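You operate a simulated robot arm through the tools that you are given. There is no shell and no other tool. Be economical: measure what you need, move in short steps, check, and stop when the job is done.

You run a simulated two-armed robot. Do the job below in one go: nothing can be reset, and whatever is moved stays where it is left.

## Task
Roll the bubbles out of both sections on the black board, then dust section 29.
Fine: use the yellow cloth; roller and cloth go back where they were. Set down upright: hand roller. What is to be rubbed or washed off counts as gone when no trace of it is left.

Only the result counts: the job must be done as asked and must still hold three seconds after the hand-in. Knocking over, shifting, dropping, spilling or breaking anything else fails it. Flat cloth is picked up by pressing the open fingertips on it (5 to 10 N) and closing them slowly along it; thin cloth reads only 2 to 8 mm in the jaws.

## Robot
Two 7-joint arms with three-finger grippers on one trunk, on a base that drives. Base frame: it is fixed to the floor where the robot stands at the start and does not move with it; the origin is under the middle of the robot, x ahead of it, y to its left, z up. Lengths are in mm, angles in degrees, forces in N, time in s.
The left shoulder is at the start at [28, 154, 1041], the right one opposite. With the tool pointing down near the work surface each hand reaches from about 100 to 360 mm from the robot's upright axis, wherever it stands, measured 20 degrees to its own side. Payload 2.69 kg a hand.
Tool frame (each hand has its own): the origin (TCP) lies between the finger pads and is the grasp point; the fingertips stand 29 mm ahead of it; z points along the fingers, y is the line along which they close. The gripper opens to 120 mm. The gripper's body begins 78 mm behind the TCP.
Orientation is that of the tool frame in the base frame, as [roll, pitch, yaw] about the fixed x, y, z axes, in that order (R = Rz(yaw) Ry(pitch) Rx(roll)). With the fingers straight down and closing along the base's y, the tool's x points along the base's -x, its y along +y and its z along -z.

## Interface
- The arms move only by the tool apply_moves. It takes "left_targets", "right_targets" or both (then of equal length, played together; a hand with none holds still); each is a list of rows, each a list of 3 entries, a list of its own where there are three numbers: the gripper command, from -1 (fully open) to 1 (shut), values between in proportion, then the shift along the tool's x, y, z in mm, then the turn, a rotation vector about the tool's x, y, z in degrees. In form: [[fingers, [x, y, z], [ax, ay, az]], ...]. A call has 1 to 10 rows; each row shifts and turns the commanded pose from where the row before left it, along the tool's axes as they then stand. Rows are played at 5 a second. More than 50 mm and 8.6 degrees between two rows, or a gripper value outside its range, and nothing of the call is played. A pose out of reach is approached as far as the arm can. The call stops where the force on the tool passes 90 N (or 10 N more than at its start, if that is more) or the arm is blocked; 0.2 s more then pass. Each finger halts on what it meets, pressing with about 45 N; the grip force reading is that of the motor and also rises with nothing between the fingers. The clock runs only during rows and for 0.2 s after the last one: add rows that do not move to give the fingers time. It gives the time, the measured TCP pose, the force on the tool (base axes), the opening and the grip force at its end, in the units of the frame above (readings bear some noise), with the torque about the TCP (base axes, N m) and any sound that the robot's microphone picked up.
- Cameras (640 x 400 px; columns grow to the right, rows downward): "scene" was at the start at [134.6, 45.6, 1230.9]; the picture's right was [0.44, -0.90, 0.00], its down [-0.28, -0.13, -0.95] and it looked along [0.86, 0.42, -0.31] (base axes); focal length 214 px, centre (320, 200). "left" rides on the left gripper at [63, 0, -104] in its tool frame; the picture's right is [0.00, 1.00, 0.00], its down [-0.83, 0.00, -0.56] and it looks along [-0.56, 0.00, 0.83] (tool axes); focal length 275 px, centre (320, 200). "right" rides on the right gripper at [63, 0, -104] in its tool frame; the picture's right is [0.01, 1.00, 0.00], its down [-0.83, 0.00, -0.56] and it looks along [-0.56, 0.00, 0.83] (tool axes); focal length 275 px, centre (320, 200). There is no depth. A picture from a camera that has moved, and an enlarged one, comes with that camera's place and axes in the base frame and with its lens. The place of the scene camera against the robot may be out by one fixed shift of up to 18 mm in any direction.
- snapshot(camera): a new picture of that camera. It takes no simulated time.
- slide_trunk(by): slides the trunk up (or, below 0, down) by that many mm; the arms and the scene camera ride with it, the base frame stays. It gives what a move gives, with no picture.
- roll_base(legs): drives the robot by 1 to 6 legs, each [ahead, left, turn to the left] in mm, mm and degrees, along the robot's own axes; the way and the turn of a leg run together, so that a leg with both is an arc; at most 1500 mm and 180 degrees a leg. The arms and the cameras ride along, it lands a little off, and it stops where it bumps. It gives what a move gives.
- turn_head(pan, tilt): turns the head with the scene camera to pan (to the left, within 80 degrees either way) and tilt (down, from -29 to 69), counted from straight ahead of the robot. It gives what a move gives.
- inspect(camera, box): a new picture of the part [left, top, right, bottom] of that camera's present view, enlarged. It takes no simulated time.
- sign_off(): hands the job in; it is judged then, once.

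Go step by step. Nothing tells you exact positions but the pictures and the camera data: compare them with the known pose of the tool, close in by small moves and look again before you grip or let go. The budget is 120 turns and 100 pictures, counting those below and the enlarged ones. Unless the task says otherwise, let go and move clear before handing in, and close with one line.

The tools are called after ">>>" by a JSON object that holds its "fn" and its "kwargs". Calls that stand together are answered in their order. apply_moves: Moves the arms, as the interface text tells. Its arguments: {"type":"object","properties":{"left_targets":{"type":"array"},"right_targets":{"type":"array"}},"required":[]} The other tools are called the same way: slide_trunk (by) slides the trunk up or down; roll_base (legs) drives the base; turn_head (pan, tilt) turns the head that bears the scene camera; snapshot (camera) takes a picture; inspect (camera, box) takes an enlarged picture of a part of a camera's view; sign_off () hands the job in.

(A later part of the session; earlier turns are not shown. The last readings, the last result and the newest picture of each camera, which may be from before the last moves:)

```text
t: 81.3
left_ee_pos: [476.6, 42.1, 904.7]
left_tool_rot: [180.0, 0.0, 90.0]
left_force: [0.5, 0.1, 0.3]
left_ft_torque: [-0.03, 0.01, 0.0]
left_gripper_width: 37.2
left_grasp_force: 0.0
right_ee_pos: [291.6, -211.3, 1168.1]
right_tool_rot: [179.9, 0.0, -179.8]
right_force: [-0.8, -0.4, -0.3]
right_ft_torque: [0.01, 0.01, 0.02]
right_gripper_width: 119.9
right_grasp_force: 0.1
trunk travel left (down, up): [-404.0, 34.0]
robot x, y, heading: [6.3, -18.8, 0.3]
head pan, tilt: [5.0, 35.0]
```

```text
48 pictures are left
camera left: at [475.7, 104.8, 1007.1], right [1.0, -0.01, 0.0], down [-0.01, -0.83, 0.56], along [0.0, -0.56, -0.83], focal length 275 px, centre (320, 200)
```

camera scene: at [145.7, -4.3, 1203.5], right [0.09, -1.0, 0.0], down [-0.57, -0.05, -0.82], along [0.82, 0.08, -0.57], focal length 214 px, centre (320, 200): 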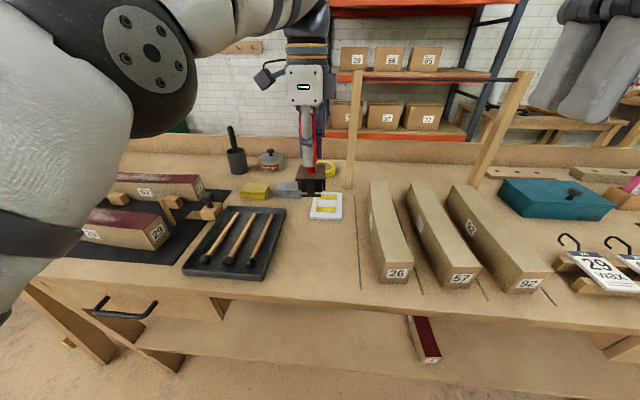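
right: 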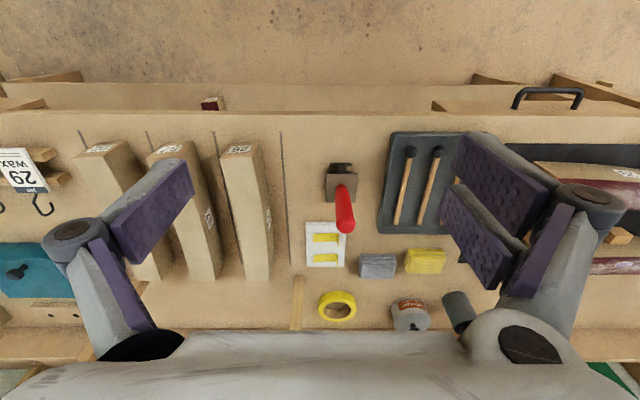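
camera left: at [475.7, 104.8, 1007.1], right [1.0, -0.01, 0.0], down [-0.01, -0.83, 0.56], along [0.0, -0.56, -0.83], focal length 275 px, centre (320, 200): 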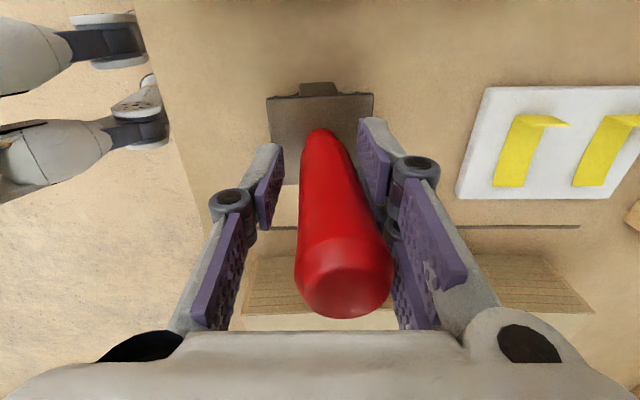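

It tipped the other way a little, so the balance point is about 1 mm toward me. One more soft release with the hand shifted −1 mm.

>>> {"fn": "apply_moves", "kwargs": {"left_targets": [[0.45, [0, -1.1, 0], [0, 0, 0]], [0.56, [0, 0, 0], [0, 0, 0]], [0.6, [0, 0, 0], [0, 0, 0]], [0.6, [0, 0, 0], [0, 0, 0]], [0.54, [0, 0, 0], [0, 0, 0]], [0.53, [0, 0, 0], [0, 0, 0]], [0.51, [0, 0, 0], [0, 0, 0]], [0.48, [0, 0, 0], [0, 0, 0]], [0.43, [0, 0, 0], [0, 0, 0]], [0.38, [0, 0, 0], [0, 0, 0]]]}}

>>> {"fn": "snapshot", "kwargs": {"camera": "left"}}

```text
t: 83.5
left_ee_pos: [474.5, 41.1, 904.3]
left_tool_rot: [179.8, -0.1, 89.9]
left_force: [-0.8, 1.2, 0.3]
left_ft_torque: [0.0, 0.0, -0.02]
left_gripper_width: 37.2
left_grasp_force: 0.0
right_ee_pos: [290.5, -211.3, 1167.3]
right_tool_rot: [179.9, 0.1, -179.8]
right_force: [0.1, -0.9, 0.1]
right_ft_torque: [0.0, 0.01, -0.01]
right_gripper_width: 120.2
right_grasp_force: 0.1
trunk travel left (down, up): [-404.0, 34.0]
robot x, y, heading: [5.1, -16.5, 0.0]
head pan, tilt: [5.0, 35.0]
```

```text
47 pictures are left
camera left: at [473.9, 104.5, 1007.0], right [1.0, -0.01, 0.0], down [-0.01, -0.83, 0.56], along [0.0, -0.56, -0.83], focal length 275 px, centre (320, 200)
```

left: 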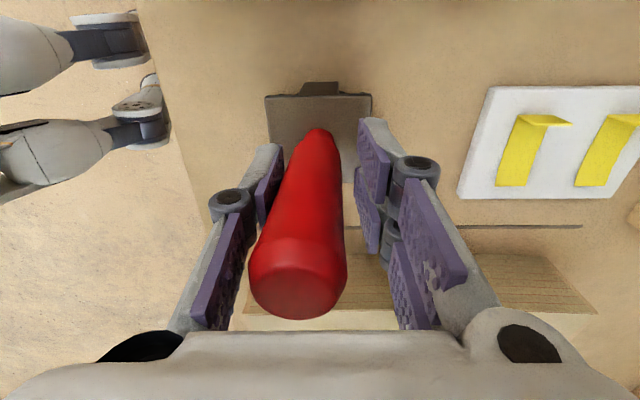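

One more try, half way back (+0.6 mm).

>>> {"fn": "apply_moves", "kwargs": {"left_targets": [[0.45, [0, 0.7, 0], [0, 0, 0]], [0.56, [0, 0, 0], [0, 0, 0]], [0.6, [0, 0, 0], [0, 0, 0]], [0.6, [0, 0, 0], [0, 0, 0]], [0.54, [0, 0, 0], [0, 0, 0]], [0.53, [0, 0, 0], [0, 0, 0]], [0.51, [0, 0, 0], [0, 0, 0]], [0.48, [0, 0, 0], [0, 0, 0]], [0.43, [0, 0, 0], [0, 0, 0]], [0.38, [0, 0, 0], [0, 0, 0]]]}}

>>> {"fn": "snapshot", "kwargs": {"camera": "left"}}

```text
t: 85.7
left_ee_pos: [473.8, 41.4, 903.4]
left_tool_rot: [180.0, 0.1, 90.0]
left_force: [-0.4, -0.6, -0.2]
left_ft_torque: [0.0, 0.02, -0.03]
left_gripper_width: 37.2
left_grasp_force: 0.0
right_ee_pos: [290.6, -211.6, 1167.8]
right_tool_rot: [179.9, 0.1, -179.8]
right_force: [-0.1, 0.0, -0.1]
right_ft_torque: [0.02, -0.01, 0.0]
right_gripper_width: 120.0
right_grasp_force: 0.1
trunk travel left (down, up): [-404.0, 34.0]
robot x, y, heading: [8.2, -19.5, 0.2]
head pan, tilt: [5.0, 35.0]
```

```text
46 pictures are left
camera left: at [474.3, 104.6, 1006.7], right [1.0, -0.01, 0.0], down [-0.01, -0.83, 0.56], along [0.0, -0.56, -0.83], focal length 275 px, centre (320, 200)
```

left: 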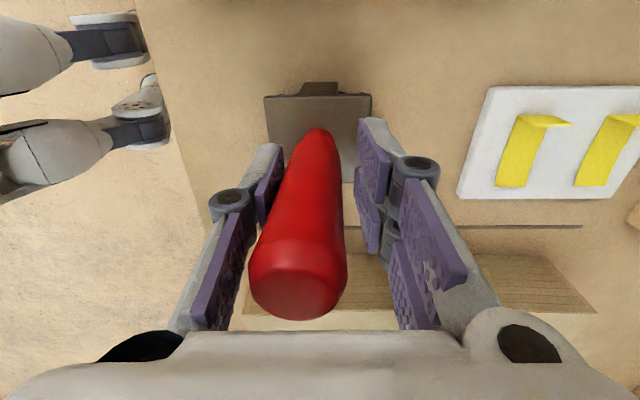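

One last try with +1.2 mm; otherwise the small lean on its foot is its natural stand.

>>> {"fn": "apply_moves", "kwargs": {"left_targets": [[0.45, [0, 1.2, 0], [0, 0, 0]], [0.56, [0, 0, 0], [0, 0, 0]], [0.6, [0, 0, 0], [0, 0, 0]], [0.6, [0, 0, 0], [0, 0, 0]], [0.54, [0, 0, 0], [0, 0, 0]], [0.53, [0, 0, 0], [0, 0, 0]], [0.51, [0, 0, 0], [0, 0, 0]], [0.48, [0, 0, 0], [0, 0, 0]], [0.43, [0, 0, 0], [0, 0, 0]], [0.38, [0, 0, 0], [0, 0, 0]]]}}

>>> {"fn": "snapshot", "kwargs": {"camera": "left"}}

```text
t: 87.9
left_ee_pos: [475.7, 41.9, 904.2]
left_tool_rot: [179.9, 0.0, 90.0]
left_force: [-0.4, -0.2, -0.3]
left_ft_torque: [0.0, -0.02, 0.01]
left_gripper_width: 37.6
left_grasp_force: 0.1
right_ee_pos: [290.6, -210.7, 1167.9]
right_tool_rot: [-180.0, 0.1, -179.8]
right_force: [-0.9, -0.1, 0.6]
right_ft_torque: [0.01, 0.02, -0.03]
right_gripper_width: 120.2
right_grasp_force: 0.0
trunk travel left (down, up): [-404.0, 34.0]
robot x, y, heading: [4.0, -16.7, 0.3]
head pan, tilt: [5.0, 35.0]
```

```text
45 pictures are left
camera left: at [475.5, 105.1, 1007.0], right [1.0, -0.01, 0.0], down [-0.01, -0.83, 0.56], along [0.0, -0.56, -0.83], focal length 275 px, centre (320, 200)
```

left: 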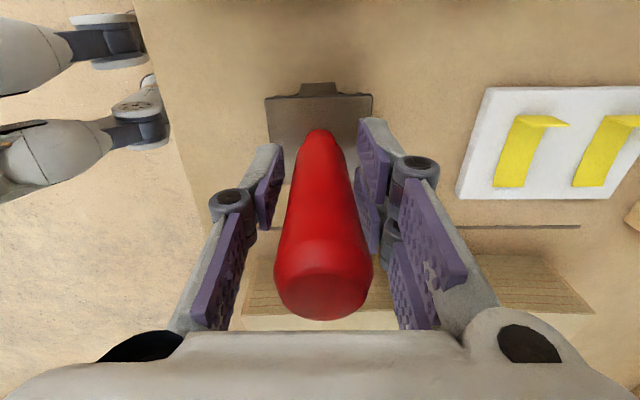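

It stands upright, free between the pads. Open further and lift straight up.

>>> {"fn": "apply_moves", "kwargs": {"left_targets": [[0.2, [0, 0, 0], [0, 0, 0]], [-0.2, [0, 0, 0], [0, 0, 0]], [-0.7, [0, 0, 0], [0, 0, 0]], [-1, [0, 0, 0], [0, 0, 0]], [-1, [0, 0, -30], [0, 0, 0]], [-1, [0, 0, -40], [0, 0, 0]], [-1, [0, 0, -45], [0, 0, 0]], [-1, [0, 0, -10], [0, 0, 0]]]}}

>>> {"fn": "snapshot", "kwargs": {"camera": "left"}}

```text
t: 89.7
left_ee_pos: [475.2, 40.1, 1029.8]
left_tool_rot: [179.9, 0.0, 90.0]
left_force: [0.5, -0.5, -0.3]
left_ft_torque: [-0.02, 0.01, 0.03]
left_gripper_width: 120.1
left_grasp_force: 0.0
right_ee_pos: [291.4, -211.8, 1167.8]
right_tool_rot: [179.9, 0.1, -179.9]
right_force: [0.0, 0.3, -0.8]
right_ft_torque: [-0.01, -0.02, 0.01]
right_gripper_width: 120.1
right_grasp_force: 0.0
trunk travel left (down, up): [-404.0, 34.0]
robot x, y, heading: [7.8, -15.2, 0.1]
head pan, tilt: [5.0, 35.0]
```

```text
44 pictures are left
camera left: at [475.4, 103.6, 1132.0], right [1.0, -0.01, 0.0], down [-0.01, -0.83, 0.56], along [0.0, -0.56, -0.83], focal length 275 px, centre (320, 200)
```

left: 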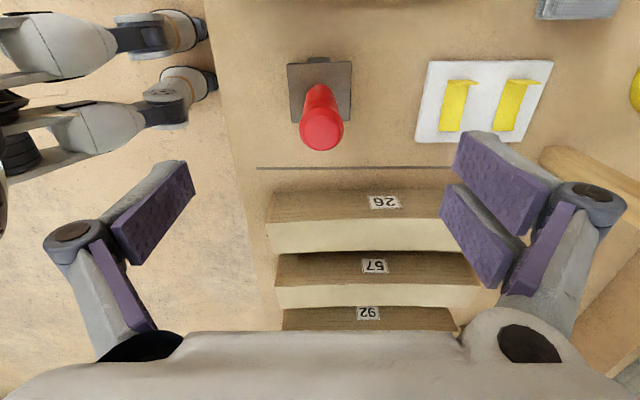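

The roller stands upright at its old place. Now drive to bring the left hand above the yellow cloth at ≈(700,252).

>>> {"fn": "roll_base", "kwargs": {"legs": [[174, 160, 0]]}}

>>> {"fn": "apply_moves", "kwargs": {"left_targets": [[-1, [5, 5, 0], [0, 0, 0]], [-1, [0, 0, 0], [0, 0, 0]]]}}

>>> {"fn": "snapshot", "kwargs": {"camera": "left"}}

>>> {"fn": "snapshot", "kwargs": {"camera": "scene"}}

```text
t: 91.5
left_ee_pos: [649.8, 201.4, 1029.3]
left_tool_rot: [179.8, 0.0, 89.9]
left_force: [-0.4, 1.1, -0.6]
left_ft_torque: [0.0, 0.05, 0.01]
left_gripper_width: 119.9
left_grasp_force: 0.0
right_ee_pos: [464.2, -51.2, 1167.6]
right_tool_rot: [179.9, 0.1, -179.9]
right_force: [-0.1, -0.1, 0.4]
right_ft_torque: [-0.02, 0.02, 0.0]
right_gripper_width: 120.1
right_grasp_force: 0.1
trunk travel left (down, up): [-404.0, 34.0]
robot x, y, heading: [183.3, 143.7, 0.2]
head pan, tilt: [5.0, 35.0]
```

```text
t: 92.2
left_ee_pos: [652.1, 206.3, 1028.3]
left_tool_rot: [180.0, 0.0, 89.8]
left_force: [0.8, -0.7, -0.5]
left_ft_torque: [0.0, 0.02, 0.0]
left_gripper_width: 120.0
left_grasp_force: 0.0
right_ee_pos: [463.8, -51.2, 1167.7]
right_tool_rot: [179.9, 0.2, -179.9]
right_force: [0.7, -1.1, 0.7]
right_ft_torque: [-0.04, 0.01, -0.01]
right_gripper_width: 120.0
right_grasp_force: 0.1
trunk travel left (down, up): [-404.0, 34.0]
robot x, y, heading: [180.3, 142.4, 0.1]
head pan, tilt: [5.0, 35.0]
```

```text
43 pictures are left
camera left: at [653.0, 268.9, 1131.6], right [1.0, -0.01, 0.0], down [-0.01, -0.83, 0.56], along [0.0, -0.56, -0.83], focal length 275 px, centre (320, 200)
```

left: 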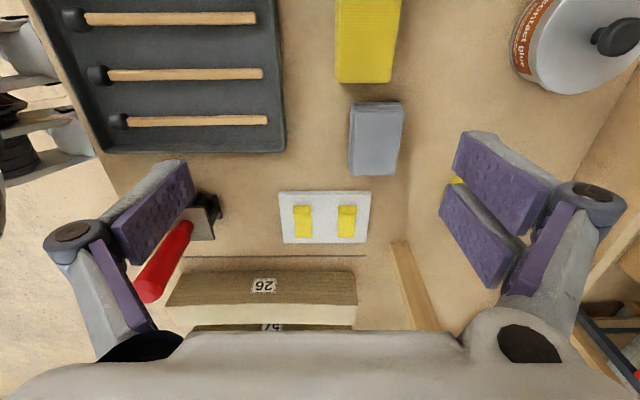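

```text
42 pictures are left
camera scene: at [318.3, 156.5, 1203.5], right [0.09, -1.0, 0.0], down [-0.57, -0.05, -0.82], along [0.82, 0.07, -0.57], focal length 214 px, centre (320, 200)
```

scene: 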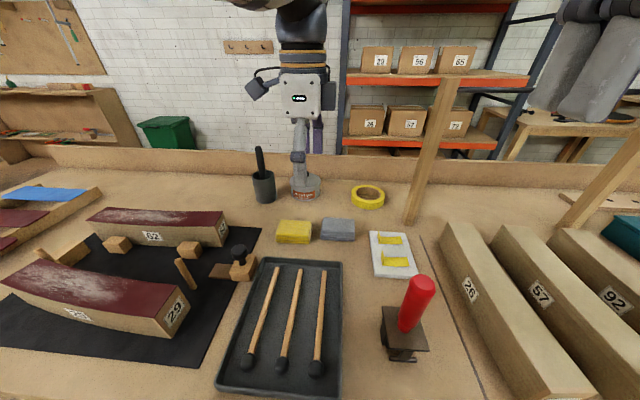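

Move the hand above the yellow cloth and look.

>>> {"fn": "apply_moves", "kwargs": {"left_targets": [[-1, [23, 23, 0], [0, 0, 0]], [-1, [23, 23, 10], [0, 0, 0]], [-1, [0, 0, 30], [0, 0, 0]], [-1, [0, 0, 0], [0, 0, 0]]]}}

>>> {"fn": "snapshot", "kwargs": {"camera": "left"}}

>>> {"fn": "inspect", "kwargs": {"camera": "scene", "box": [250, 200, 380, 270]}}

```text
t: 93.2
left_ee_pos: [698.6, 252.6, 987.5]
left_tool_rot: [179.9, 0.1, 89.9]
left_force: [-0.6, -0.8, 0.5]
left_ft_torque: [0.0, 0.01, 0.02]
left_gripper_width: 120.1
left_grasp_force: 0.1
right_ee_pos: [463.6, -51.3, 1168.2]
right_tool_rot: [179.8, 0.1, -179.9]
right_force: [-0.3, 0.4, -0.4]
right_ft_torque: [0.01, 0.02, -0.01]
right_gripper_width: 120.3
right_grasp_force: 0.1
trunk travel left (down, up): [-404.0, 34.0]
robot x, y, heading: [180.0, 143.9, 0.1]
head pan, tilt: [5.0, 35.0]
```

```text
41 pictures are left
camera left: at [698.7, 315.3, 1090.4], right [1.0, -0.01, 0.0], down [-0.01, -0.83, 0.56], along [0.0, -0.56, -0.83], focal length 275 px, centre (320, 200)
```

left: 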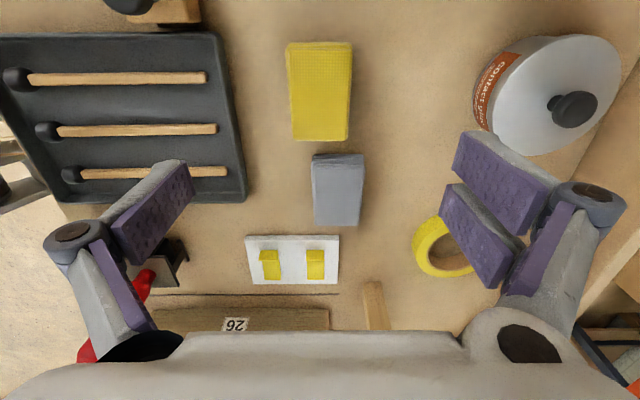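

```text
4.92 times, centred on (315, 235) of scene
camera zoom: at [318.3, 156.6, 1203.5], right [0.09, -1.0, 0.0], down [-0.57, -0.05, -0.82], along [0.82, 0.07, -0.57], focal length 1056 px, centre (345, 28)
```

zoom: 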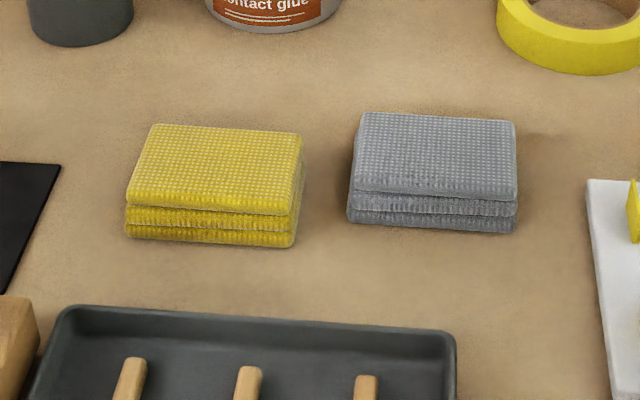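

Yellow cloth: a folded pad about 60 (x) × 85 (y) × 24 mm centred at (698,252). Pre-close to 90 mm (the tray is near), descend and grip across x.

>>> {"fn": "apply_moves", "kwargs": {"left_targets": [[-0.5, [0, 0, 0], [0, 0, 0]], [-0.5, [0, 0, 40], [0, 0, -1]], [-0.5, [0, 0, 40], [0, 0, 0]], [-0.5, [0, 0, 40], [0, 0, 0]], [-0.5, [0, 0, 20], [0, 0, 0]], [-0.5, [0, 0, 0], [0, 0, 0]]]}}

>>> {"fn": "snapshot", "kwargs": {"camera": "left"}}

>>> {"fn": "inspect", "kwargs": {"camera": "scene", "box": [230, 170, 380, 280]}}

```text
t: 94.5
left_ee_pos: [699.7, 252.7, 849.3]
left_tool_rot: [179.8, 0.0, 90.9]
left_force: [0.3, -0.1, 0.2]
left_ft_torque: [0.01, 0.02, -0.03]
left_gripper_width: 89.9
left_grasp_force: 0.0
right_ee_pos: [463.4, -50.2, 1169.4]
right_tool_rot: [-180.0, 0.2, -180.0]
right_force: [-0.4, 0.3, -0.2]
right_ft_torque: [0.0, -0.01, -0.01]
right_gripper_width: 119.7
right_grasp_force: 0.1
trunk travel left (down, up): [-404.0, 34.0]
robot x, y, heading: [178.8, 144.7, 0.2]
head pan, tilt: [5.0, 35.0]
```

```text
39 pictures are left
camera left: at [698.0, 315.8, 952.1], right [1.0, 0.01, 0.0], down [0.01, -0.83, 0.56], along [0.01, -0.56, -0.83], focal length 275 px, centre (320, 200)
```

left: 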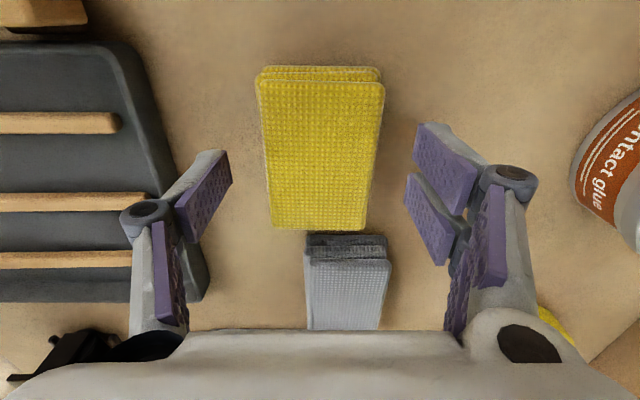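

```text
3.64 times, centred on (305, 225) of scene
camera zoom: at [318.3, 156.5, 1203.6], right [0.09, -1.0, 0.0], down [-0.57, -0.05, -0.82], along [0.82, 0.07, -0.57], focal length 780 px, centre (374, 109)
```

zoom: 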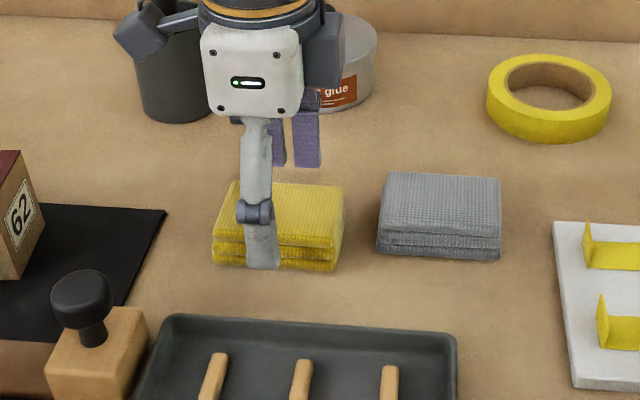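

Aligned. Lower to tips ≈7 mm over the bench and close slowly.

>>> {"fn": "apply_moves", "kwargs": {"left_targets": [[-0.5, [0, 0, 7], [0, 0, 0]], [-0.5, [0, 0, 6], [0, 0, 0]], [-0.3, [0, 0, 0], [0, 0, 0]], [-0.15, [0, 0, 0], [0, 0, 0]], [-0.05, [0, 0, 0], [0, 0, 0]], [0, [0, 0, 0], [0, 0, 0]], [0.05, [0, 0, 0], [0, 0, 0]], [0.1, [0, 0, 0], [0, 0, 0]], [0.15, [0, 0, 0], [0, 0, 0]], [0.15, [0, 0, 0], [0, 0, 0]]]}}

>>> {"fn": "snapshot", "kwargs": {"camera": "left"}}

```text
t: 96.8
left_ee_pos: [700.5, 252.7, 836.9]
left_tool_rot: [179.9, 0.0, 90.9]
left_force: [-0.2, -0.3, 1.3]
left_ft_torque: [0.03, 0.02, -0.03]
left_gripper_width: 59.1
left_grasp_force: 45.1
right_ee_pos: [462.9, -51.5, 1168.1]
right_tool_rot: [179.9, 0.1, -179.8]
right_force: [0.3, -0.5, 0.2]
right_ft_torque: [-0.01, 0.01, 0.04]
right_gripper_width: 120.1
right_grasp_force: 0.0
trunk travel left (down, up): [-404.0, 34.0]
robot x, y, heading: [182.7, 142.6, -0.0]
head pan, tilt: [5.0, 35.0]
```

```text
37 pictures are left
camera left: at [698.5, 315.2, 939.2], right [1.0, 0.01, 0.0], down [0.01, -0.83, 0.56], along [0.01, -0.56, -0.83], focal length 275 px, centre (320, 200)
```

left: 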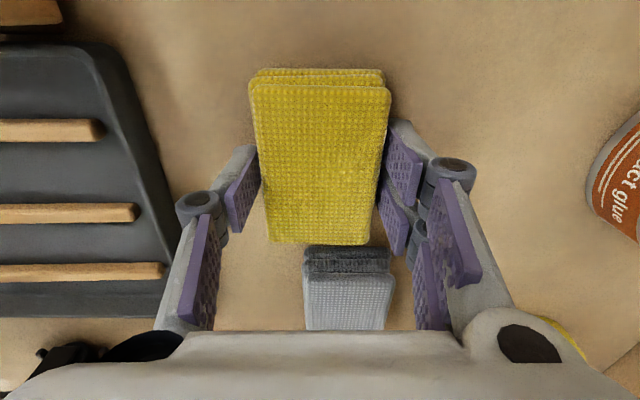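

Pad gripped firmly (59 mm) at TCP (699.5, 252.7, 836.9), yaw 90.9. Lift it straight up and turn to yaw 180, then drive to section 29.

>>> {"fn": "apply_moves", "kwargs": {"left_targets": [[0.5, [0, 0, -10], [0, 0, 0]], [0.5, [0, 0, -40], [0, 0, 0]], [0.5, [0, 0, -45], [0, 0, 0]], [0.5, [0, 0, -45], [0, 0, 0]], [0.5, [0, 0, -30], [0, 0, 0]], [0.5, [0, 0, 0], [0, 0, 0]]]}}

>>> {"fn": "roll_base", "kwargs": {"legs": [[-172, 0, 0], [0, 225, 0]]}}

>>> {"fn": "apply_moves", "kwargs": {"left_targets": [[0.5, [0, 0, 0], [0, 0, -8.5]], [0.5, [0, 0, 0], [0, 0, -8.5]], [0.5, [0, 0, 0], [0, 0, -8.5]], [0.5, [0, 0, 0], [0, 0, -8.5]], [0.5, [0, 0, 0], [0, 0, -8.5]], [0.5, [0, 0, 0], [0, 0, -8.5]], [0.5, [0, 0, 0], [0, 0, -8.5]], [0.5, [0, 0, 0], [0, 0, -8.5]], [0.5, [0, 0, 0], [0, 0, -8.5]], [0.5, [0, 0, 0], [0, 0, -8.5]]]}}

>>> {"fn": "turn_head", "kwargs": {"pan": 25, "tilt": 35}}

>>> {"fn": "snapshot", "kwargs": {"camera": "left"}}

>>> {"fn": "inspect", "kwargs": {"camera": "scene", "box": [230, 120, 450, 290]}}

```text
t: 98.2
left_ee_pos: [698.6, 251.2, 1005.5]
left_tool_rot: [179.9, 0.0, 90.8]
left_force: [0.3, 0.5, -1.4]
left_ft_torque: [0.02, 0.01, 0.0]
left_gripper_width: 59.0
left_grasp_force: 45.1
right_ee_pos: [463.9, -50.0, 1168.2]
right_tool_rot: [179.8, 0.1, -179.9]
right_force: [-0.3, 0.0, -0.1]
right_ft_torque: [0.0, 0.0, -0.01]
right_gripper_width: 119.8
right_grasp_force: 0.0
trunk travel left (down, up): [-404.0, 34.0]
robot x, y, heading: [178.5, 147.2, -0.1]
head pan, tilt: [5.0, 35.0]
```

```text
t: 101.5
left_ee_pos: [527.0, 472.5, 1004.3]
left_tool_rot: [180.0, 0.0, 91.0]
left_force: [0.1, 0.8, -0.7]
left_ft_torque: [-0.03, -0.02, 0.01]
left_gripper_width: 58.7
left_grasp_force: 44.8
right_ee_pos: [293.7, 170.1, 1166.5]
right_tool_rot: [180.0, 0.1, -179.7]
right_force: [0.6, 0.2, -0.5]
right_ft_torque: [-0.01, -0.01, 0.04]
right_gripper_width: 119.8
right_grasp_force: 0.0
trunk travel left (down, up): [-404.0, 34.0]
robot x, y, heading: [9.9, 360.5, 0.3]
head pan, tilt: [5.0, 35.0]
```

```text
t: 103.7
left_ee_pos: [526.8, 472.3, 1005.9]
left_tool_rot: [-180.0, 0.1, 176.2]
left_force: [0.6, 0.0, -1.0]
left_ft_torque: [0.01, -0.03, -0.01]
left_gripper_width: 58.8
left_grasp_force: 44.7
right_ee_pos: [292.6, 168.4, 1168.1]
right_tool_rot: [179.9, 0.1, -179.8]
right_force: [0.3, 0.1, -0.8]
right_ft_torque: [0.0, 0.01, 0.0]
right_gripper_width: 119.9
right_grasp_force: 0.0
trunk travel left (down, up): [-404.0, 34.0]
robot x, y, heading: [11.2, 363.5, 0.5]
head pan, tilt: [5.0, 35.0]
```

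```text
t: 104.5
left_ee_pos: [526.0, 472.3, 1004.5]
left_tool_rot: [-180.0, 0.2, 175.8]
left_force: [-0.2, 0.0, -1.0]
left_ft_torque: [0.02, 0.0, -0.01]
left_gripper_width: 58.9
left_grasp_force: 45.0
right_ee_pos: [293.1, 169.2, 1168.9]
right_tool_rot: [179.9, 0.0, -179.7]
right_force: [0.0, 0.0, 0.3]
right_ft_torque: [-0.04, -0.02, -0.01]
right_gripper_width: 120.0
right_grasp_force: 0.0
trunk travel left (down, up): [-404.0, 34.0]
robot x, y, heading: [4.7, 358.6, 0.5]
head pan, tilt: [25.0, 35.0]
```

```text
36 pictures are left
camera left: at [463.3, 476.1, 1107.8], right [0.08, 1.0, 0.0], down [0.83, -0.06, 0.56], along [0.56, -0.04, -0.83], focal length 275 px, centre (320, 200)
```

left: 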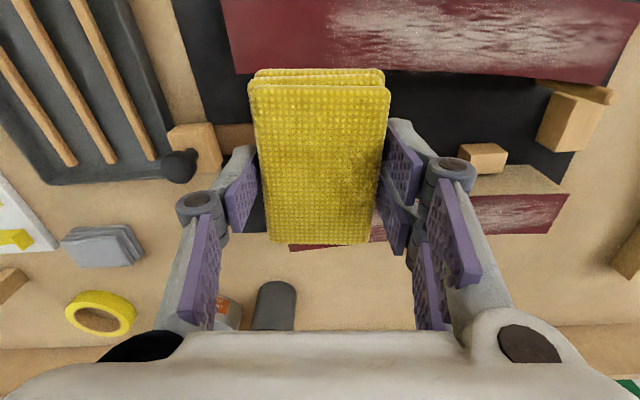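

```text
2.35 times, centred on (340, 205) of scene
camera zoom: at [139.6, 405.7, 1203.5], right [0.43, -0.9, 0.0], down [-0.52, -0.24, -0.82], along [0.74, 0.35, -0.57], focal length 505 px, centre (273, 188)
```

zoom: 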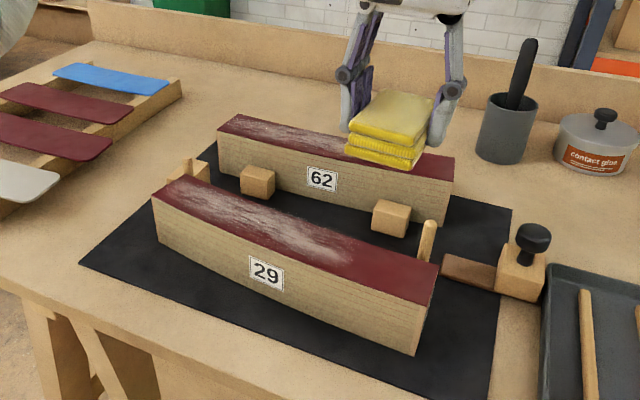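

The cloth is held neatly. Dust on 29 covers y≈480–707. Start at y≈450, pad offset slightly toward me so it overhangs the near edge and stays clear of the dowels; lower to just above.

>>> {"fn": "apply_moves", "kwargs": {"left_targets": [[0.5, [0, 0, 0], [0, 0, -3.2]], [0.5, [35, -11, 0], [0, 0, 0]], [0.5, [35, -11, 0], [0, 0, 0]], [0.5, [0, 0, 40], [0, 0, 0]], [0.5, [0, 0, 40], [0, 0, 0]], [0.5, [0, 0, 8], [0, 0, 0]], [0.5, [0, 0, 0], [0, 0, 0]]]}}

>>> {"fn": "snapshot", "kwargs": {"camera": "left"}}

>>> {"fn": "inspect", "kwargs": {"camera": "scene", "box": [230, 130, 430, 290]}}

```text
t: 106.2
left_ee_pos: [455.7, 451.9, 916.9]
left_tool_rot: [180.0, 0.1, 179.2]
left_force: [-0.2, 0.1, -0.5]
left_ft_torque: [0.0, 0.01, 0.0]
left_gripper_width: 58.8
left_grasp_force: 44.5
right_ee_pos: [293.6, 169.3, 1168.8]
right_tool_rot: [179.9, 0.0, -179.7]
right_force: [-0.5, -0.3, 0.1]
right_ft_torque: [-0.03, -0.05, 0.02]
right_gripper_width: 120.1
right_grasp_force: 0.1
trunk travel left (down, up): [-404.0, 34.0]
robot x, y, heading: [10.1, 363.5, 0.2]
head pan, tilt: [25.0, 35.0]
```

```text
34 pictures are left
camera left: at [392.9, 452.6, 1019.1], right [0.02, 1.0, 0.0], down [0.83, -0.02, 0.56], along [0.56, -0.01, -0.83], focal length 275 px, centre (320, 200)
```

left: 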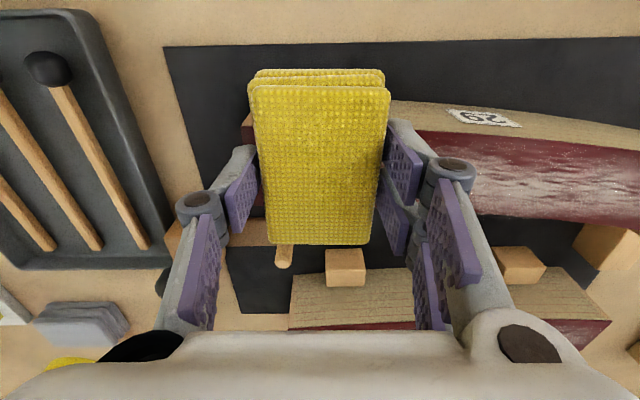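

```text
2.50 times, centred on (330, 210) of scene
camera zoom: at [139.5, 405.8, 1203.5], right [0.43, -0.9, 0.0], down [-0.52, -0.24, -0.82], along [0.74, 0.35, -0.57], focal length 536 px, centre (295, 175)
```

zoom: 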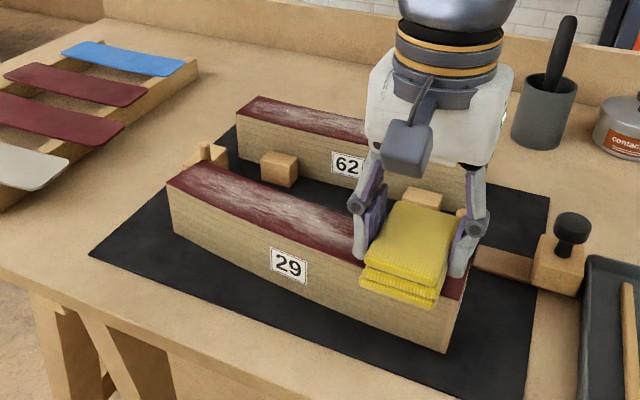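

Good. Lower to contact.

>>> {"fn": "apply_moves", "kwargs": {"left_targets": [[0.5, [0, 0, 4], [0, 0, 0]], [0.5, [0, 0, 3], [0, 0, 0]], [0.5, [0, 0, 2], [0, 0, 0]], [0.5, [0, 0, 0], [0, 0, 0]]]}}

```text
t: 107.2
left_ee_pos: [456.4, 450.3, 909.3]
left_tool_rot: [-180.0, 0.1, 179.2]
left_force: [0.1, 0.4, -0.8]
left_ft_torque: [0.02, 0.01, 0.0]
left_gripper_width: 58.8
left_grasp_force: 44.7
right_ee_pos: [292.4, 170.4, 1168.5]
right_tool_rot: [179.9, 0.2, -179.7]
right_force: [-0.1, 0.1, -0.2]
right_ft_torque: [0.01, 0.04, 0.01]
right_gripper_width: 120.4
right_grasp_force: 0.0
trunk travel left (down, up): [-404.0, 34.0]
robot x, y, heading: [7.1, 362.9, 0.4]
head pan, tilt: [25.0, 35.0]
```

>>> {"fn": "apply_moves", "kwargs": {"left_targets": [[0.5, [0, 0, 1.5], [0, 0, 0]], [0.5, [0, 0, 1.5], [0, 0, 0]], [0.5, [0, 0, 1], [0, 0, 0]], [0.5, [0, 0, 0], [0, 0, 0]]]}}

```text
t: 108.2
left_ee_pos: [456.9, 451.0, 907.5]
left_tool_rot: [180.0, 0.4, 179.3]
left_force: [-1.4, 1.9, 26.1]
left_ft_torque: [0.23, 0.38, 0.0]
left_gripper_width: 58.6
left_grasp_force: 45.0
right_ee_pos: [290.2, 168.9, 1168.3]
right_tool_rot: [179.9, 0.3, -179.7]
right_force: [0.2, -1.4, 0.2]
right_ft_torque: [-0.01, 0.02, -0.01]
right_gripper_width: 120.0
right_grasp_force: 0.2
trunk travel left (down, up): [-404.0, 34.0]
robot x, y, heading: [9.7, 359.0, 0.2]
head pan, tilt: [25.0, 35.0]
```

26 N — ease to about 12 N and wipe a first stretch.

>>> {"fn": "apply_moves", "kwargs": {"left_targets": [[0.5, [0, 5, -1.3], [0, 0, 1.2]], [0.5, [0, 12, 0], [0, 0, 0.58]], [0.5, [0, 12, 0], [0, 0, 0.58]], [0.5, [0, 12, 0], [0, 0, 0.58]], [0.5, [0, 12, 0], [0, 0, 0.58]], [0.5, [0, 12, 0], [0, 0, 0.58]]]}}

>>> {"fn": "inspect", "kwargs": {"camera": "scene", "box": [230, 130, 430, 290]}}

```text
t: 109.5
left_ee_pos: [457.6, 514.2, 907.1]
left_tool_rot: [179.9, 0.2, 175.0]
left_force: [-0.1, -11.6, 23.8]
left_ft_torque: [-0.52, -0.11, -0.04]
left_gripper_width: 58.7
left_grasp_force: 45.1
right_ee_pos: [290.7, 168.1, 1168.5]
right_tool_rot: [179.8, 0.2, -179.7]
right_force: [0.2, 0.2, -0.1]
right_ft_torque: [0.0, 0.02, 0.02]
right_gripper_width: 120.1
right_grasp_force: 0.0
trunk travel left (down, up): [-404.0, 34.0]
robot x, y, heading: [8.8, 362.6, 0.4]
head pan, tilt: [25.0, 35.0]
```

```text
2.50 times, centred on (330, 210) of scene
camera zoom: at [138.0, 404.2, 1203.7], right [0.43, -0.9, 0.0], down [-0.52, -0.24, -0.82], along [0.74, 0.35, -0.57], focal length 536 px, centre (295, 175)
```

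zoom: 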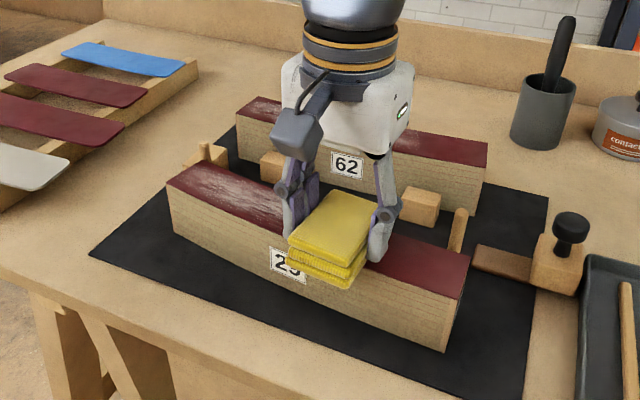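

Wiping works and the section stays put. Continue toward the far end.

>>> {"fn": "apply_moves", "kwargs": {"left_targets": [[0.5, [-0.5, 12, -0.5], [0, 0, 0]], [0.5, [0, 12, 0], [0, 0, 0.5]], [0.5, [0, 12, 0], [0, 0, 0.58]], [0.5, [0, 12, 0], [0, 0, 0.58]], [0.5, [0, 12, 0], [0, 0, 0.58]], [0.5, [0, 12, 0], [0, 0, 0.58]], [0.5, [0, 12, 0], [0, 0, 0.58]], [0.5, [0, 12, 0], [0, 0, 0.58]], [0.5, [0, 12, 0], [0, 0, 0.58]]]}}

>>> {"fn": "snapshot", "kwargs": {"camera": "left"}}

>>> {"fn": "inspect", "kwargs": {"camera": "scene", "box": [230, 130, 430, 290]}}

```text
t: 111.5
left_ee_pos: [471.7, 621.3, 907.0]
left_tool_rot: [179.8, 0.0, 170.5]
left_force: [-5.2, -6.8, 7.0]
left_ft_torque: [-0.19, 0.13, 0.22]
left_gripper_width: 59.0
left_grasp_force: 45.2
right_ee_pos: [291.6, 167.8, 1168.8]
right_tool_rot: [179.8, 0.0, -179.7]
right_force: [0.3, -0.4, 0.4]
right_ft_torque: [-0.01, 0.02, -0.02]
right_gripper_width: 119.8
right_grasp_force: 0.1
trunk travel left (down, up): [-404.0, 34.0]
robot x, y, heading: [9.3, 363.0, 0.2]
head pan, tilt: [25.0, 35.0]
```

```text
31 pictures are left
camera left: at [408.8, 632.5, 1009.7], right [0.17, 0.99, 0.0], down [0.82, -0.14, 0.56], along [0.55, -0.09, -0.83], focal length 275 px, centre (320, 200)
```

left: 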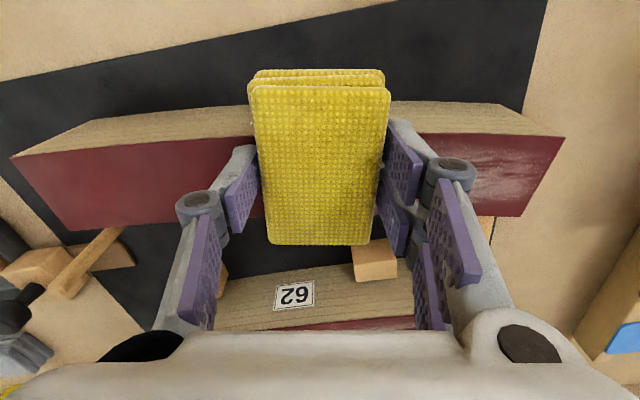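

```text
2.50 times, centred on (330, 210) of scene
camera zoom: at [138.5, 404.9, 1203.6], right [0.43, -0.9, 0.0], down [-0.52, -0.24, -0.82], along [0.74, 0.35, -0.57], focal length 536 px, centre (295, 175)
```

zoom: 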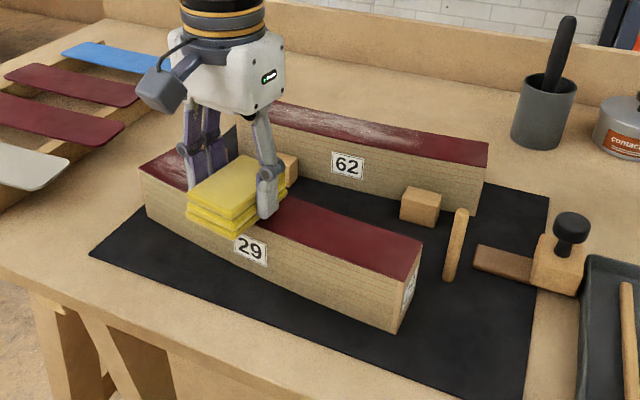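

The section was dragged along about 40 mm in +y: pressure was too high for sliding. I'll lift, finish the far end with light pressure, then drag the section back to its place.

>>> {"fn": "apply_moves", "kwargs": {"left_targets": [[0.5, [0, 0, -10], [0, 0, 0]], [0.5, [0, 0, -30], [0, 0, 0]], [0.5, [0, 0, -40], [0, 0, 0]], [0.5, [0, 0, 0], [0, 0, 0]]]}}

>>> {"fn": "snapshot", "kwargs": {"camera": "left"}}

>>> {"fn": "inspect", "kwargs": {"camera": "scene", "box": [230, 130, 430, 290]}}

```text
t: 112.5
left_ee_pos: [473.3, 621.5, 987.6]
left_tool_rot: [179.9, 0.0, 170.4]
left_force: [0.0, -0.5, -0.9]
left_ft_torque: [-0.01, 0.02, 0.0]
left_gripper_width: 58.7
left_grasp_force: 45.3
right_ee_pos: [294.0, 168.3, 1167.0]
right_tool_rot: [179.9, 0.1, -179.8]
right_force: [-0.4, 0.7, 0.2]
right_ft_torque: [-0.02, 0.02, 0.0]
right_gripper_width: 120.1
right_grasp_force: 0.0
trunk travel left (down, up): [-404.0, 34.0]
robot x, y, heading: [10.7, 363.0, 0.2]
head pan, tilt: [25.0, 35.0]
```

```text
29 pictures are left
camera left: at [410.5, 631.8, 1089.7], right [0.17, 0.99, 0.0], down [0.82, -0.14, 0.56], along [0.55, -0.09, -0.83], focal length 275 px, centre (320, 200)
```

left: 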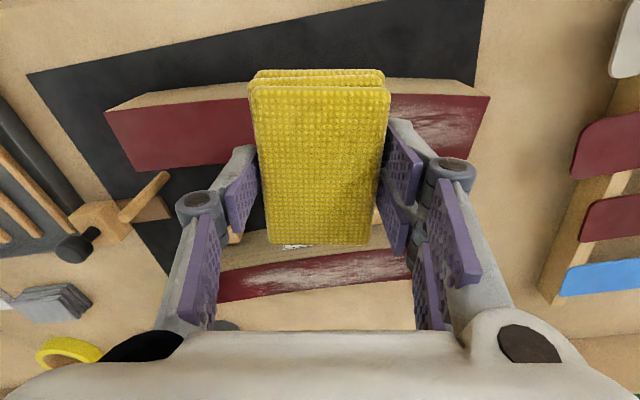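

```text
2.50 times, centred on (330, 210) of scene
camera zoom: at [139.8, 405.8, 1203.4], right [0.43, -0.9, 0.0], down [-0.52, -0.24, -0.82], along [0.74, 0.35, -0.57], focal length 536 px, centre (295, 175)
```

zoom: 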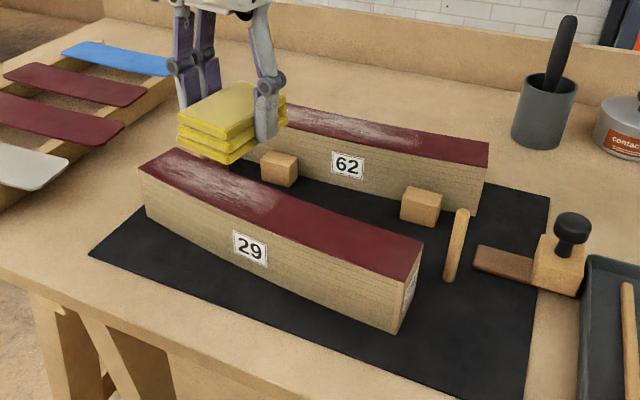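

Remaining dust is y≈650–752 on the shifted section. Move over the far end (staying clear of the dowel at ≈(538,705)) and descend close.

>>> {"fn": "apply_moves", "kwargs": {"left_targets": [[0.5, [0, 0, 0], [0, 0, 2.4]], [0.5, [2, 34, 0], [0, 0, 0]], [0.5, [2, 34, 0], [0, 0, 0]], [0.5, [2, 33, 0], [0, 0, 0]], [0.5, [0, 0, 40], [0, 0, 0]], [0.5, [0, 0, 28], [0, 0, 0]], [0.5, [0, 0, 0], [0, 0, 0]]]}}

>>> {"fn": "snapshot", "kwargs": {"camera": "left"}}

>>> {"fn": "inspect", "kwargs": {"camera": "scene", "box": [200, 130, 380, 270]}}

```text
t: 114.2
left_ee_pos: [489.1, 725.5, 916.4]
left_tool_rot: [179.9, 0.1, 168.1]
left_force: [0.5, 0.7, -0.7]
left_ft_torque: [-0.01, 0.0, -0.02]
left_gripper_width: 58.6
left_grasp_force: 45.3
right_ee_pos: [293.1, 168.5, 1167.8]
right_tool_rot: [179.9, 0.1, -179.7]
right_force: [0.4, 0.4, -0.7]
right_ft_torque: [0.05, 0.02, 0.0]
right_gripper_width: 120.1
right_grasp_force: 0.0
trunk travel left (down, up): [-404.0, 34.0]
robot x, y, heading: [7.7, 363.0, 0.2]
head pan, tilt: [25.0, 35.0]
```

```text
27 pictures are left
camera left: at [426.8, 738.6, 1020.0], right [0.21, 0.98, 0.0], down [0.81, -0.18, 0.56], along [0.55, -0.12, -0.83], focal length 275 px, centre (320, 200)
```

left: 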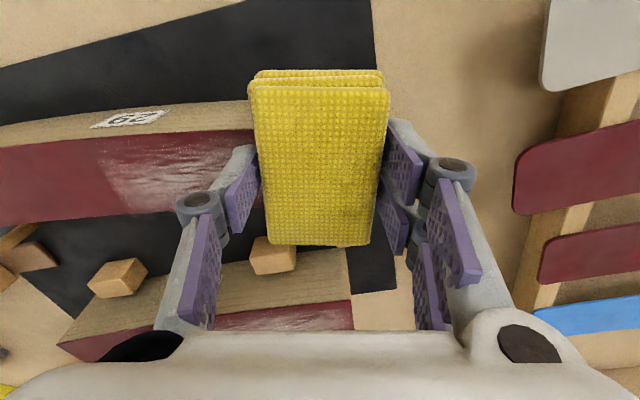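

```text
2.86 times, centred on (290, 200) of scene
camera zoom: at [139.4, 405.6, 1203.6], right [0.43, -0.9, 0.0], down [-0.52, -0.24, -0.82], along [0.74, 0.35, -0.57], focal length 613 px, centre (406, 200)
```

zoom: 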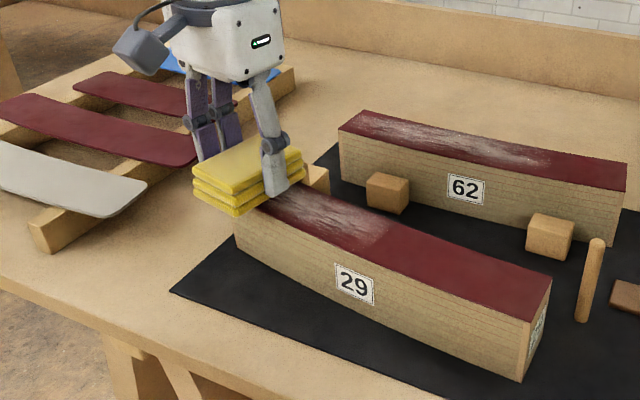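

Clear of the dowel. Lower to light contact.

>>> {"fn": "apply_moves", "kwargs": {"left_targets": [[0.5, [0, 0, 4], [0, 0, 0]], [0.5, [0, 0, 3], [0, 0, 0]], [0.5, [0, 0, 1], [0, 0, 0]], [0.5, [0, 0, 0.5], [0, 0, 0]], [0.5, [0, 0, 0], [0, 0, 0]]]}}

```text
t: 115.3
left_ee_pos: [487.8, 723.2, 909.9]
left_tool_rot: [179.9, 0.1, 168.1]
left_force: [0.6, -0.5, -0.9]
left_ft_torque: [0.02, 0.02, 0.0]
left_gripper_width: 58.6
left_grasp_force: 45.3
right_ee_pos: [292.8, 170.0, 1168.5]
right_tool_rot: [180.0, 0.2, -179.6]
right_force: [0.8, 0.1, 0.3]
right_ft_torque: [-0.03, 0.0, 0.01]
right_gripper_width: 120.0
right_grasp_force: 0.1
trunk travel left (down, up): [-404.0, 34.0]
robot x, y, heading: [9.2, 365.0, 0.3]
head pan, tilt: [25.0, 35.0]
```

>>> {"fn": "apply_moves", "kwargs": {"left_targets": [[0.5, [0, 0, 1], [0, 0, 0]], [0.5, [0, 0, 0.7], [0, 0, 0]], [0.5, [0, 0, 0], [0, 0, 0]]]}}

```text
t: 116.2
left_ee_pos: [489.4, 723.2, 908.2]
left_tool_rot: [179.9, 0.1, 168.2]
left_force: [0.2, -1.0, -0.5]
left_ft_torque: [0.01, -0.02, -0.01]
left_gripper_width: 58.7
left_grasp_force: 44.8
right_ee_pos: [292.0, 168.9, 1166.7]
right_tool_rot: [179.9, 0.1, -179.7]
right_force: [-0.2, 0.5, 0.3]
right_ft_torque: [-0.01, 0.01, -0.03]
right_gripper_width: 120.3
right_grasp_force: 0.0
trunk travel left (down, up): [-404.0, 34.0]
robot x, y, heading: [7.1, 365.2, 0.2]
head pan, tilt: [25.0, 35.0]
```

>>> {"fn": "apply_moves", "kwargs": {"left_targets": [[0.5, [0, 0, 1], [0, 0, 0]], [0.5, [0, 0, 0.6], [0, 0, 0]], [0.5, [0, 0, 0], [0, 0, 0]]]}}

```text
t: 117.0
left_ee_pos: [488.9, 722.3, 906.4]
left_tool_rot: [179.9, 0.1, 168.0]
left_force: [0.7, 0.5, 3.7]
left_ft_torque: [0.06, 0.03, 0.0]
left_gripper_width: 58.6
left_grasp_force: 44.7
right_ee_pos: [293.2, 170.1, 1169.0]
right_tool_rot: [180.0, 0.1, -179.7]
right_force: [0.0, -0.7, -0.2]
right_ft_torque: [0.0, 0.01, 0.0]
right_gripper_width: 120.0
right_grasp_force: 0.1
trunk travel left (down, up): [-404.0, 34.0]
robot x, y, heading: [11.3, 367.8, 0.3]
head pan, tilt: [25.0, 35.0]
```

Light contact. Add a touch, wipe to the very end, then back over the dusty stretch.

>>> {"fn": "apply_moves", "kwargs": {"left_targets": [[0.5, [0, 0, 0.6], [0, 0, 0]], [0.5, [0, 8, 0], [0, 0, 0]], [0.5, [0, 8, 0], [0, 0, 0]], [0.5, [0, -10, 0], [0, 0, 0]], [0.5, [0, -12, 0], [0, 0, -0.3]], [0.5, [0, -12, 0], [0, 0, -0.58]], [0.5, [0, -12, 0], [0, 0, -0.58]], [0.5, [0, -12, 0], [0, 0, -0.58]], [0.5, [0, -12, 0], [0, 0, -0.58]], [0.5, [0, -12, 0], [0, 0, -0.58]]]}}

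>>> {"fn": "inspect", "kwargs": {"camera": "scene", "box": [200, 130, 380, 270]}}

```text
t: 119.2
left_ee_pos: [475.7, 659.6, 905.6]
left_tool_rot: [179.8, 0.2, 171.3]
left_force: [2.7, 10.7, 24.5]
left_ft_torque: [0.46, 0.15, -0.14]
left_gripper_width: 59.2
left_grasp_force: 45.0
right_ee_pos: [292.5, 168.7, 1169.3]
right_tool_rot: [179.8, 0.2, -179.7]
right_force: [-0.3, 1.2, 0.4]
right_ft_torque: [0.01, 0.01, 0.01]
right_gripper_width: 120.0
right_grasp_force: 0.2
trunk travel left (down, up): [-404.0, 34.0]
robot x, y, heading: [7.9, 362.3, 0.5]
head pan, tilt: [25.0, 35.0]
```

```text
2.86 times, centred on (290, 200) of scene
camera zoom: at [138.2, 406.0, 1203.9], right [0.43, -0.9, 0.0], down [-0.52, -0.24, -0.82], along [0.74, 0.35, -0.57], focal length 613 px, centre (406, 200)
```

zoom: 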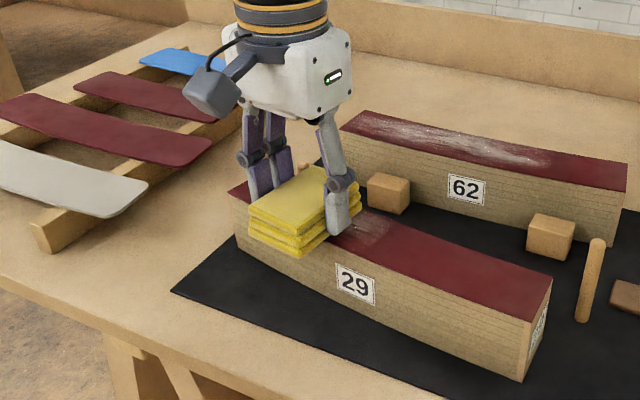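

Clean behind it; the section held. Continue over the remaining patch (a drag in this direction would only help).

>>> {"fn": "apply_moves", "kwargs": {"left_targets": [[0.5, [0, -12, -0.5], [0, 0, -0.58]], [0.5, [0, -12, 0], [0, 0, -0.58]], [0.5, [0, -12, 0], [0, 0, -0.58]], [0.5, [0, -12, 0], [0, 0, -0.58]], [0.5, [0, -12, 0], [0, 0, -0.58]], [0.5, [0, 0, -10], [0, 0, 0]], [0.5, [0, 0, -30], [0, 0, 0]], [0.5, [0, 0, -30], [0, 0, 0]], [0.5, [0, 0, 0], [0, 0, 0]]]}}

>>> {"fn": "inspect", "kwargs": {"camera": "scene", "box": [200, 130, 380, 270]}}

>>> {"fn": "snapshot", "kwargs": {"camera": "left"}}

```text
t: 121.2
left_ee_pos: [466.8, 598.4, 975.3]
left_tool_rot: [-180.0, 0.0, 174.3]
left_force: [0.1, -0.3, 0.4]
left_ft_torque: [0.01, -0.01, -0.03]
left_gripper_width: 58.7
left_grasp_force: 45.1
right_ee_pos: [292.4, 169.3, 1168.5]
right_tool_rot: [179.9, 0.0, -179.7]
right_force: [0.2, 0.3, -0.4]
right_ft_torque: [0.03, -0.04, -0.01]
right_gripper_width: 120.0
right_grasp_force: 0.0
trunk travel left (down, up): [-404.0, 34.0]
robot x, y, heading: [11.9, 364.0, 0.2]
head pan, tilt: [25.0, 35.0]
```

```text
2.86 times, centred on (290, 200) of scene
camera zoom: at [139.7, 405.8, 1203.4], right [0.43, -0.9, 0.0], down [-0.52, -0.24, -0.82], along [0.74, 0.35, -0.57], focal length 613 px, centre (406, 200)
```

zoom: 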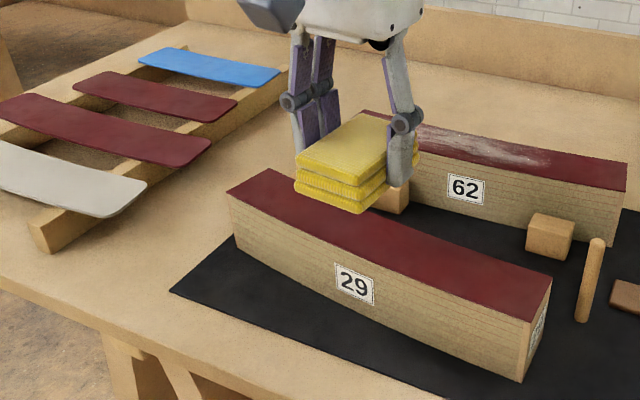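

```text
23 pictures are left
camera left: at [403.9, 605.3, 1077.8], right [0.11, 0.99, 0.0], down [0.83, -0.09, 0.56], along [0.55, -0.06, -0.83], focal length 275 px, centre (320, 200)
```

left: 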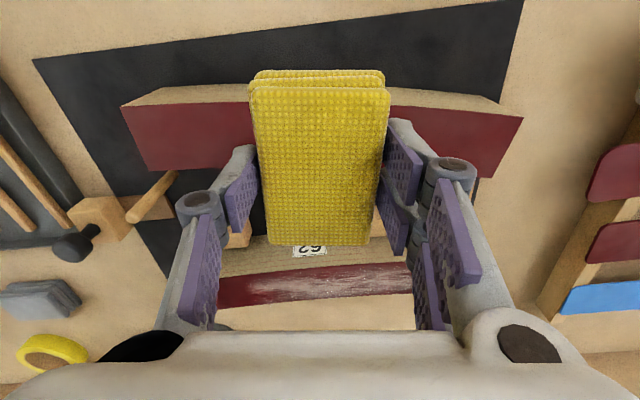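

Section 29 is spotless. It sits about 44 mm too far in +y (and turned ~2°), so I press at its middle and drag it back. First position over the middle.

>>> {"fn": "apply_moves", "kwargs": {"left_targets": [[0.5, [-12, 2, 30], [0, 0, 0]], [0.5, [0, 0, 34], [0, 0, 0]], [0.5, [0, 0, 2], [0, 0, 0]], [0.5, [0, 0, 2], [0, 0, 0]], [0.5, [0, 0, 2], [0, 0, 0]], [0.5, [0, 0, 0], [0, 0, 0]]]}}

```text
t: 122.5
left_ee_pos: [480.2, 600.3, 907.2]
left_tool_rot: [179.9, 0.1, 174.2]
left_force: [1.4, 1.2, 8.9]
left_ft_torque: [0.09, 0.17, -0.06]
left_gripper_width: 58.6
left_grasp_force: 45.2
right_ee_pos: [291.5, 168.1, 1169.3]
right_tool_rot: [179.9, 0.2, -179.7]
right_force: [-0.4, 0.8, 0.1]
right_ft_torque: [-0.04, 0.02, 0.01]
right_gripper_width: 120.0
right_grasp_force: 0.0
trunk travel left (down, up): [-404.0, 34.0]
robot x, y, heading: [12.6, 362.5, 0.3]
head pan, tilt: [25.0, 35.0]
```

Press to ~45 N and drag a first third.

>>> {"fn": "apply_moves", "kwargs": {"left_targets": [[0.5, [0, 0, 2], [0, 0, 0]], [0.5, [0, 0, 2], [0, 0, 0]], [0.5, [0.2, -5, 0], [0, 0, -0.3]], [0.5, [0.2, -5, 0], [0, 0, -0.3]], [0.5, [0.2, -5, 0], [0, 0, -0.3]], [0.5, [0, 0, 0], [0, 0, 0]]]}}

>>> {"fn": "snapshot", "kwargs": {"camera": "scene"}}

```text
t: 124.0
left_ee_pos: [476.7, 587.0, 905.8]
left_tool_rot: [179.8, 0.6, 175.2]
left_force: [1.4, 24.3, 48.8]
left_ft_torque: [0.79, 0.14, -0.02]
left_gripper_width: 59.1
left_grasp_force: 44.7
right_ee_pos: [289.4, 170.7, 1169.4]
right_tool_rot: [179.9, 0.2, -179.7]
right_force: [0.1, 0.1, -0.2]
right_ft_torque: [-0.01, 0.0, 0.0]
right_gripper_width: 119.9
right_grasp_force: 0.1
trunk travel left (down, up): [-404.0, 34.0]
robot x, y, heading: [8.6, 364.0, 0.6]
head pan, tilt: [25.0, 35.0]
```

```text
22 pictures are left
camera scene: at [136.5, 407.0, 1204.0], right [0.43, -0.9, 0.0], down [-0.52, -0.25, -0.82], along [0.74, 0.35, -0.57], focal length 214 px, centre (320, 200)
```

scene: 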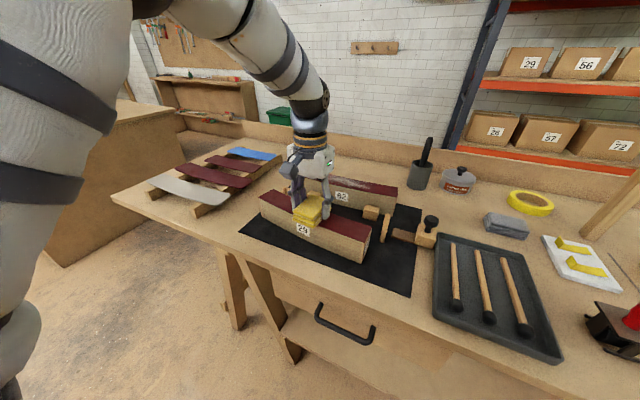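

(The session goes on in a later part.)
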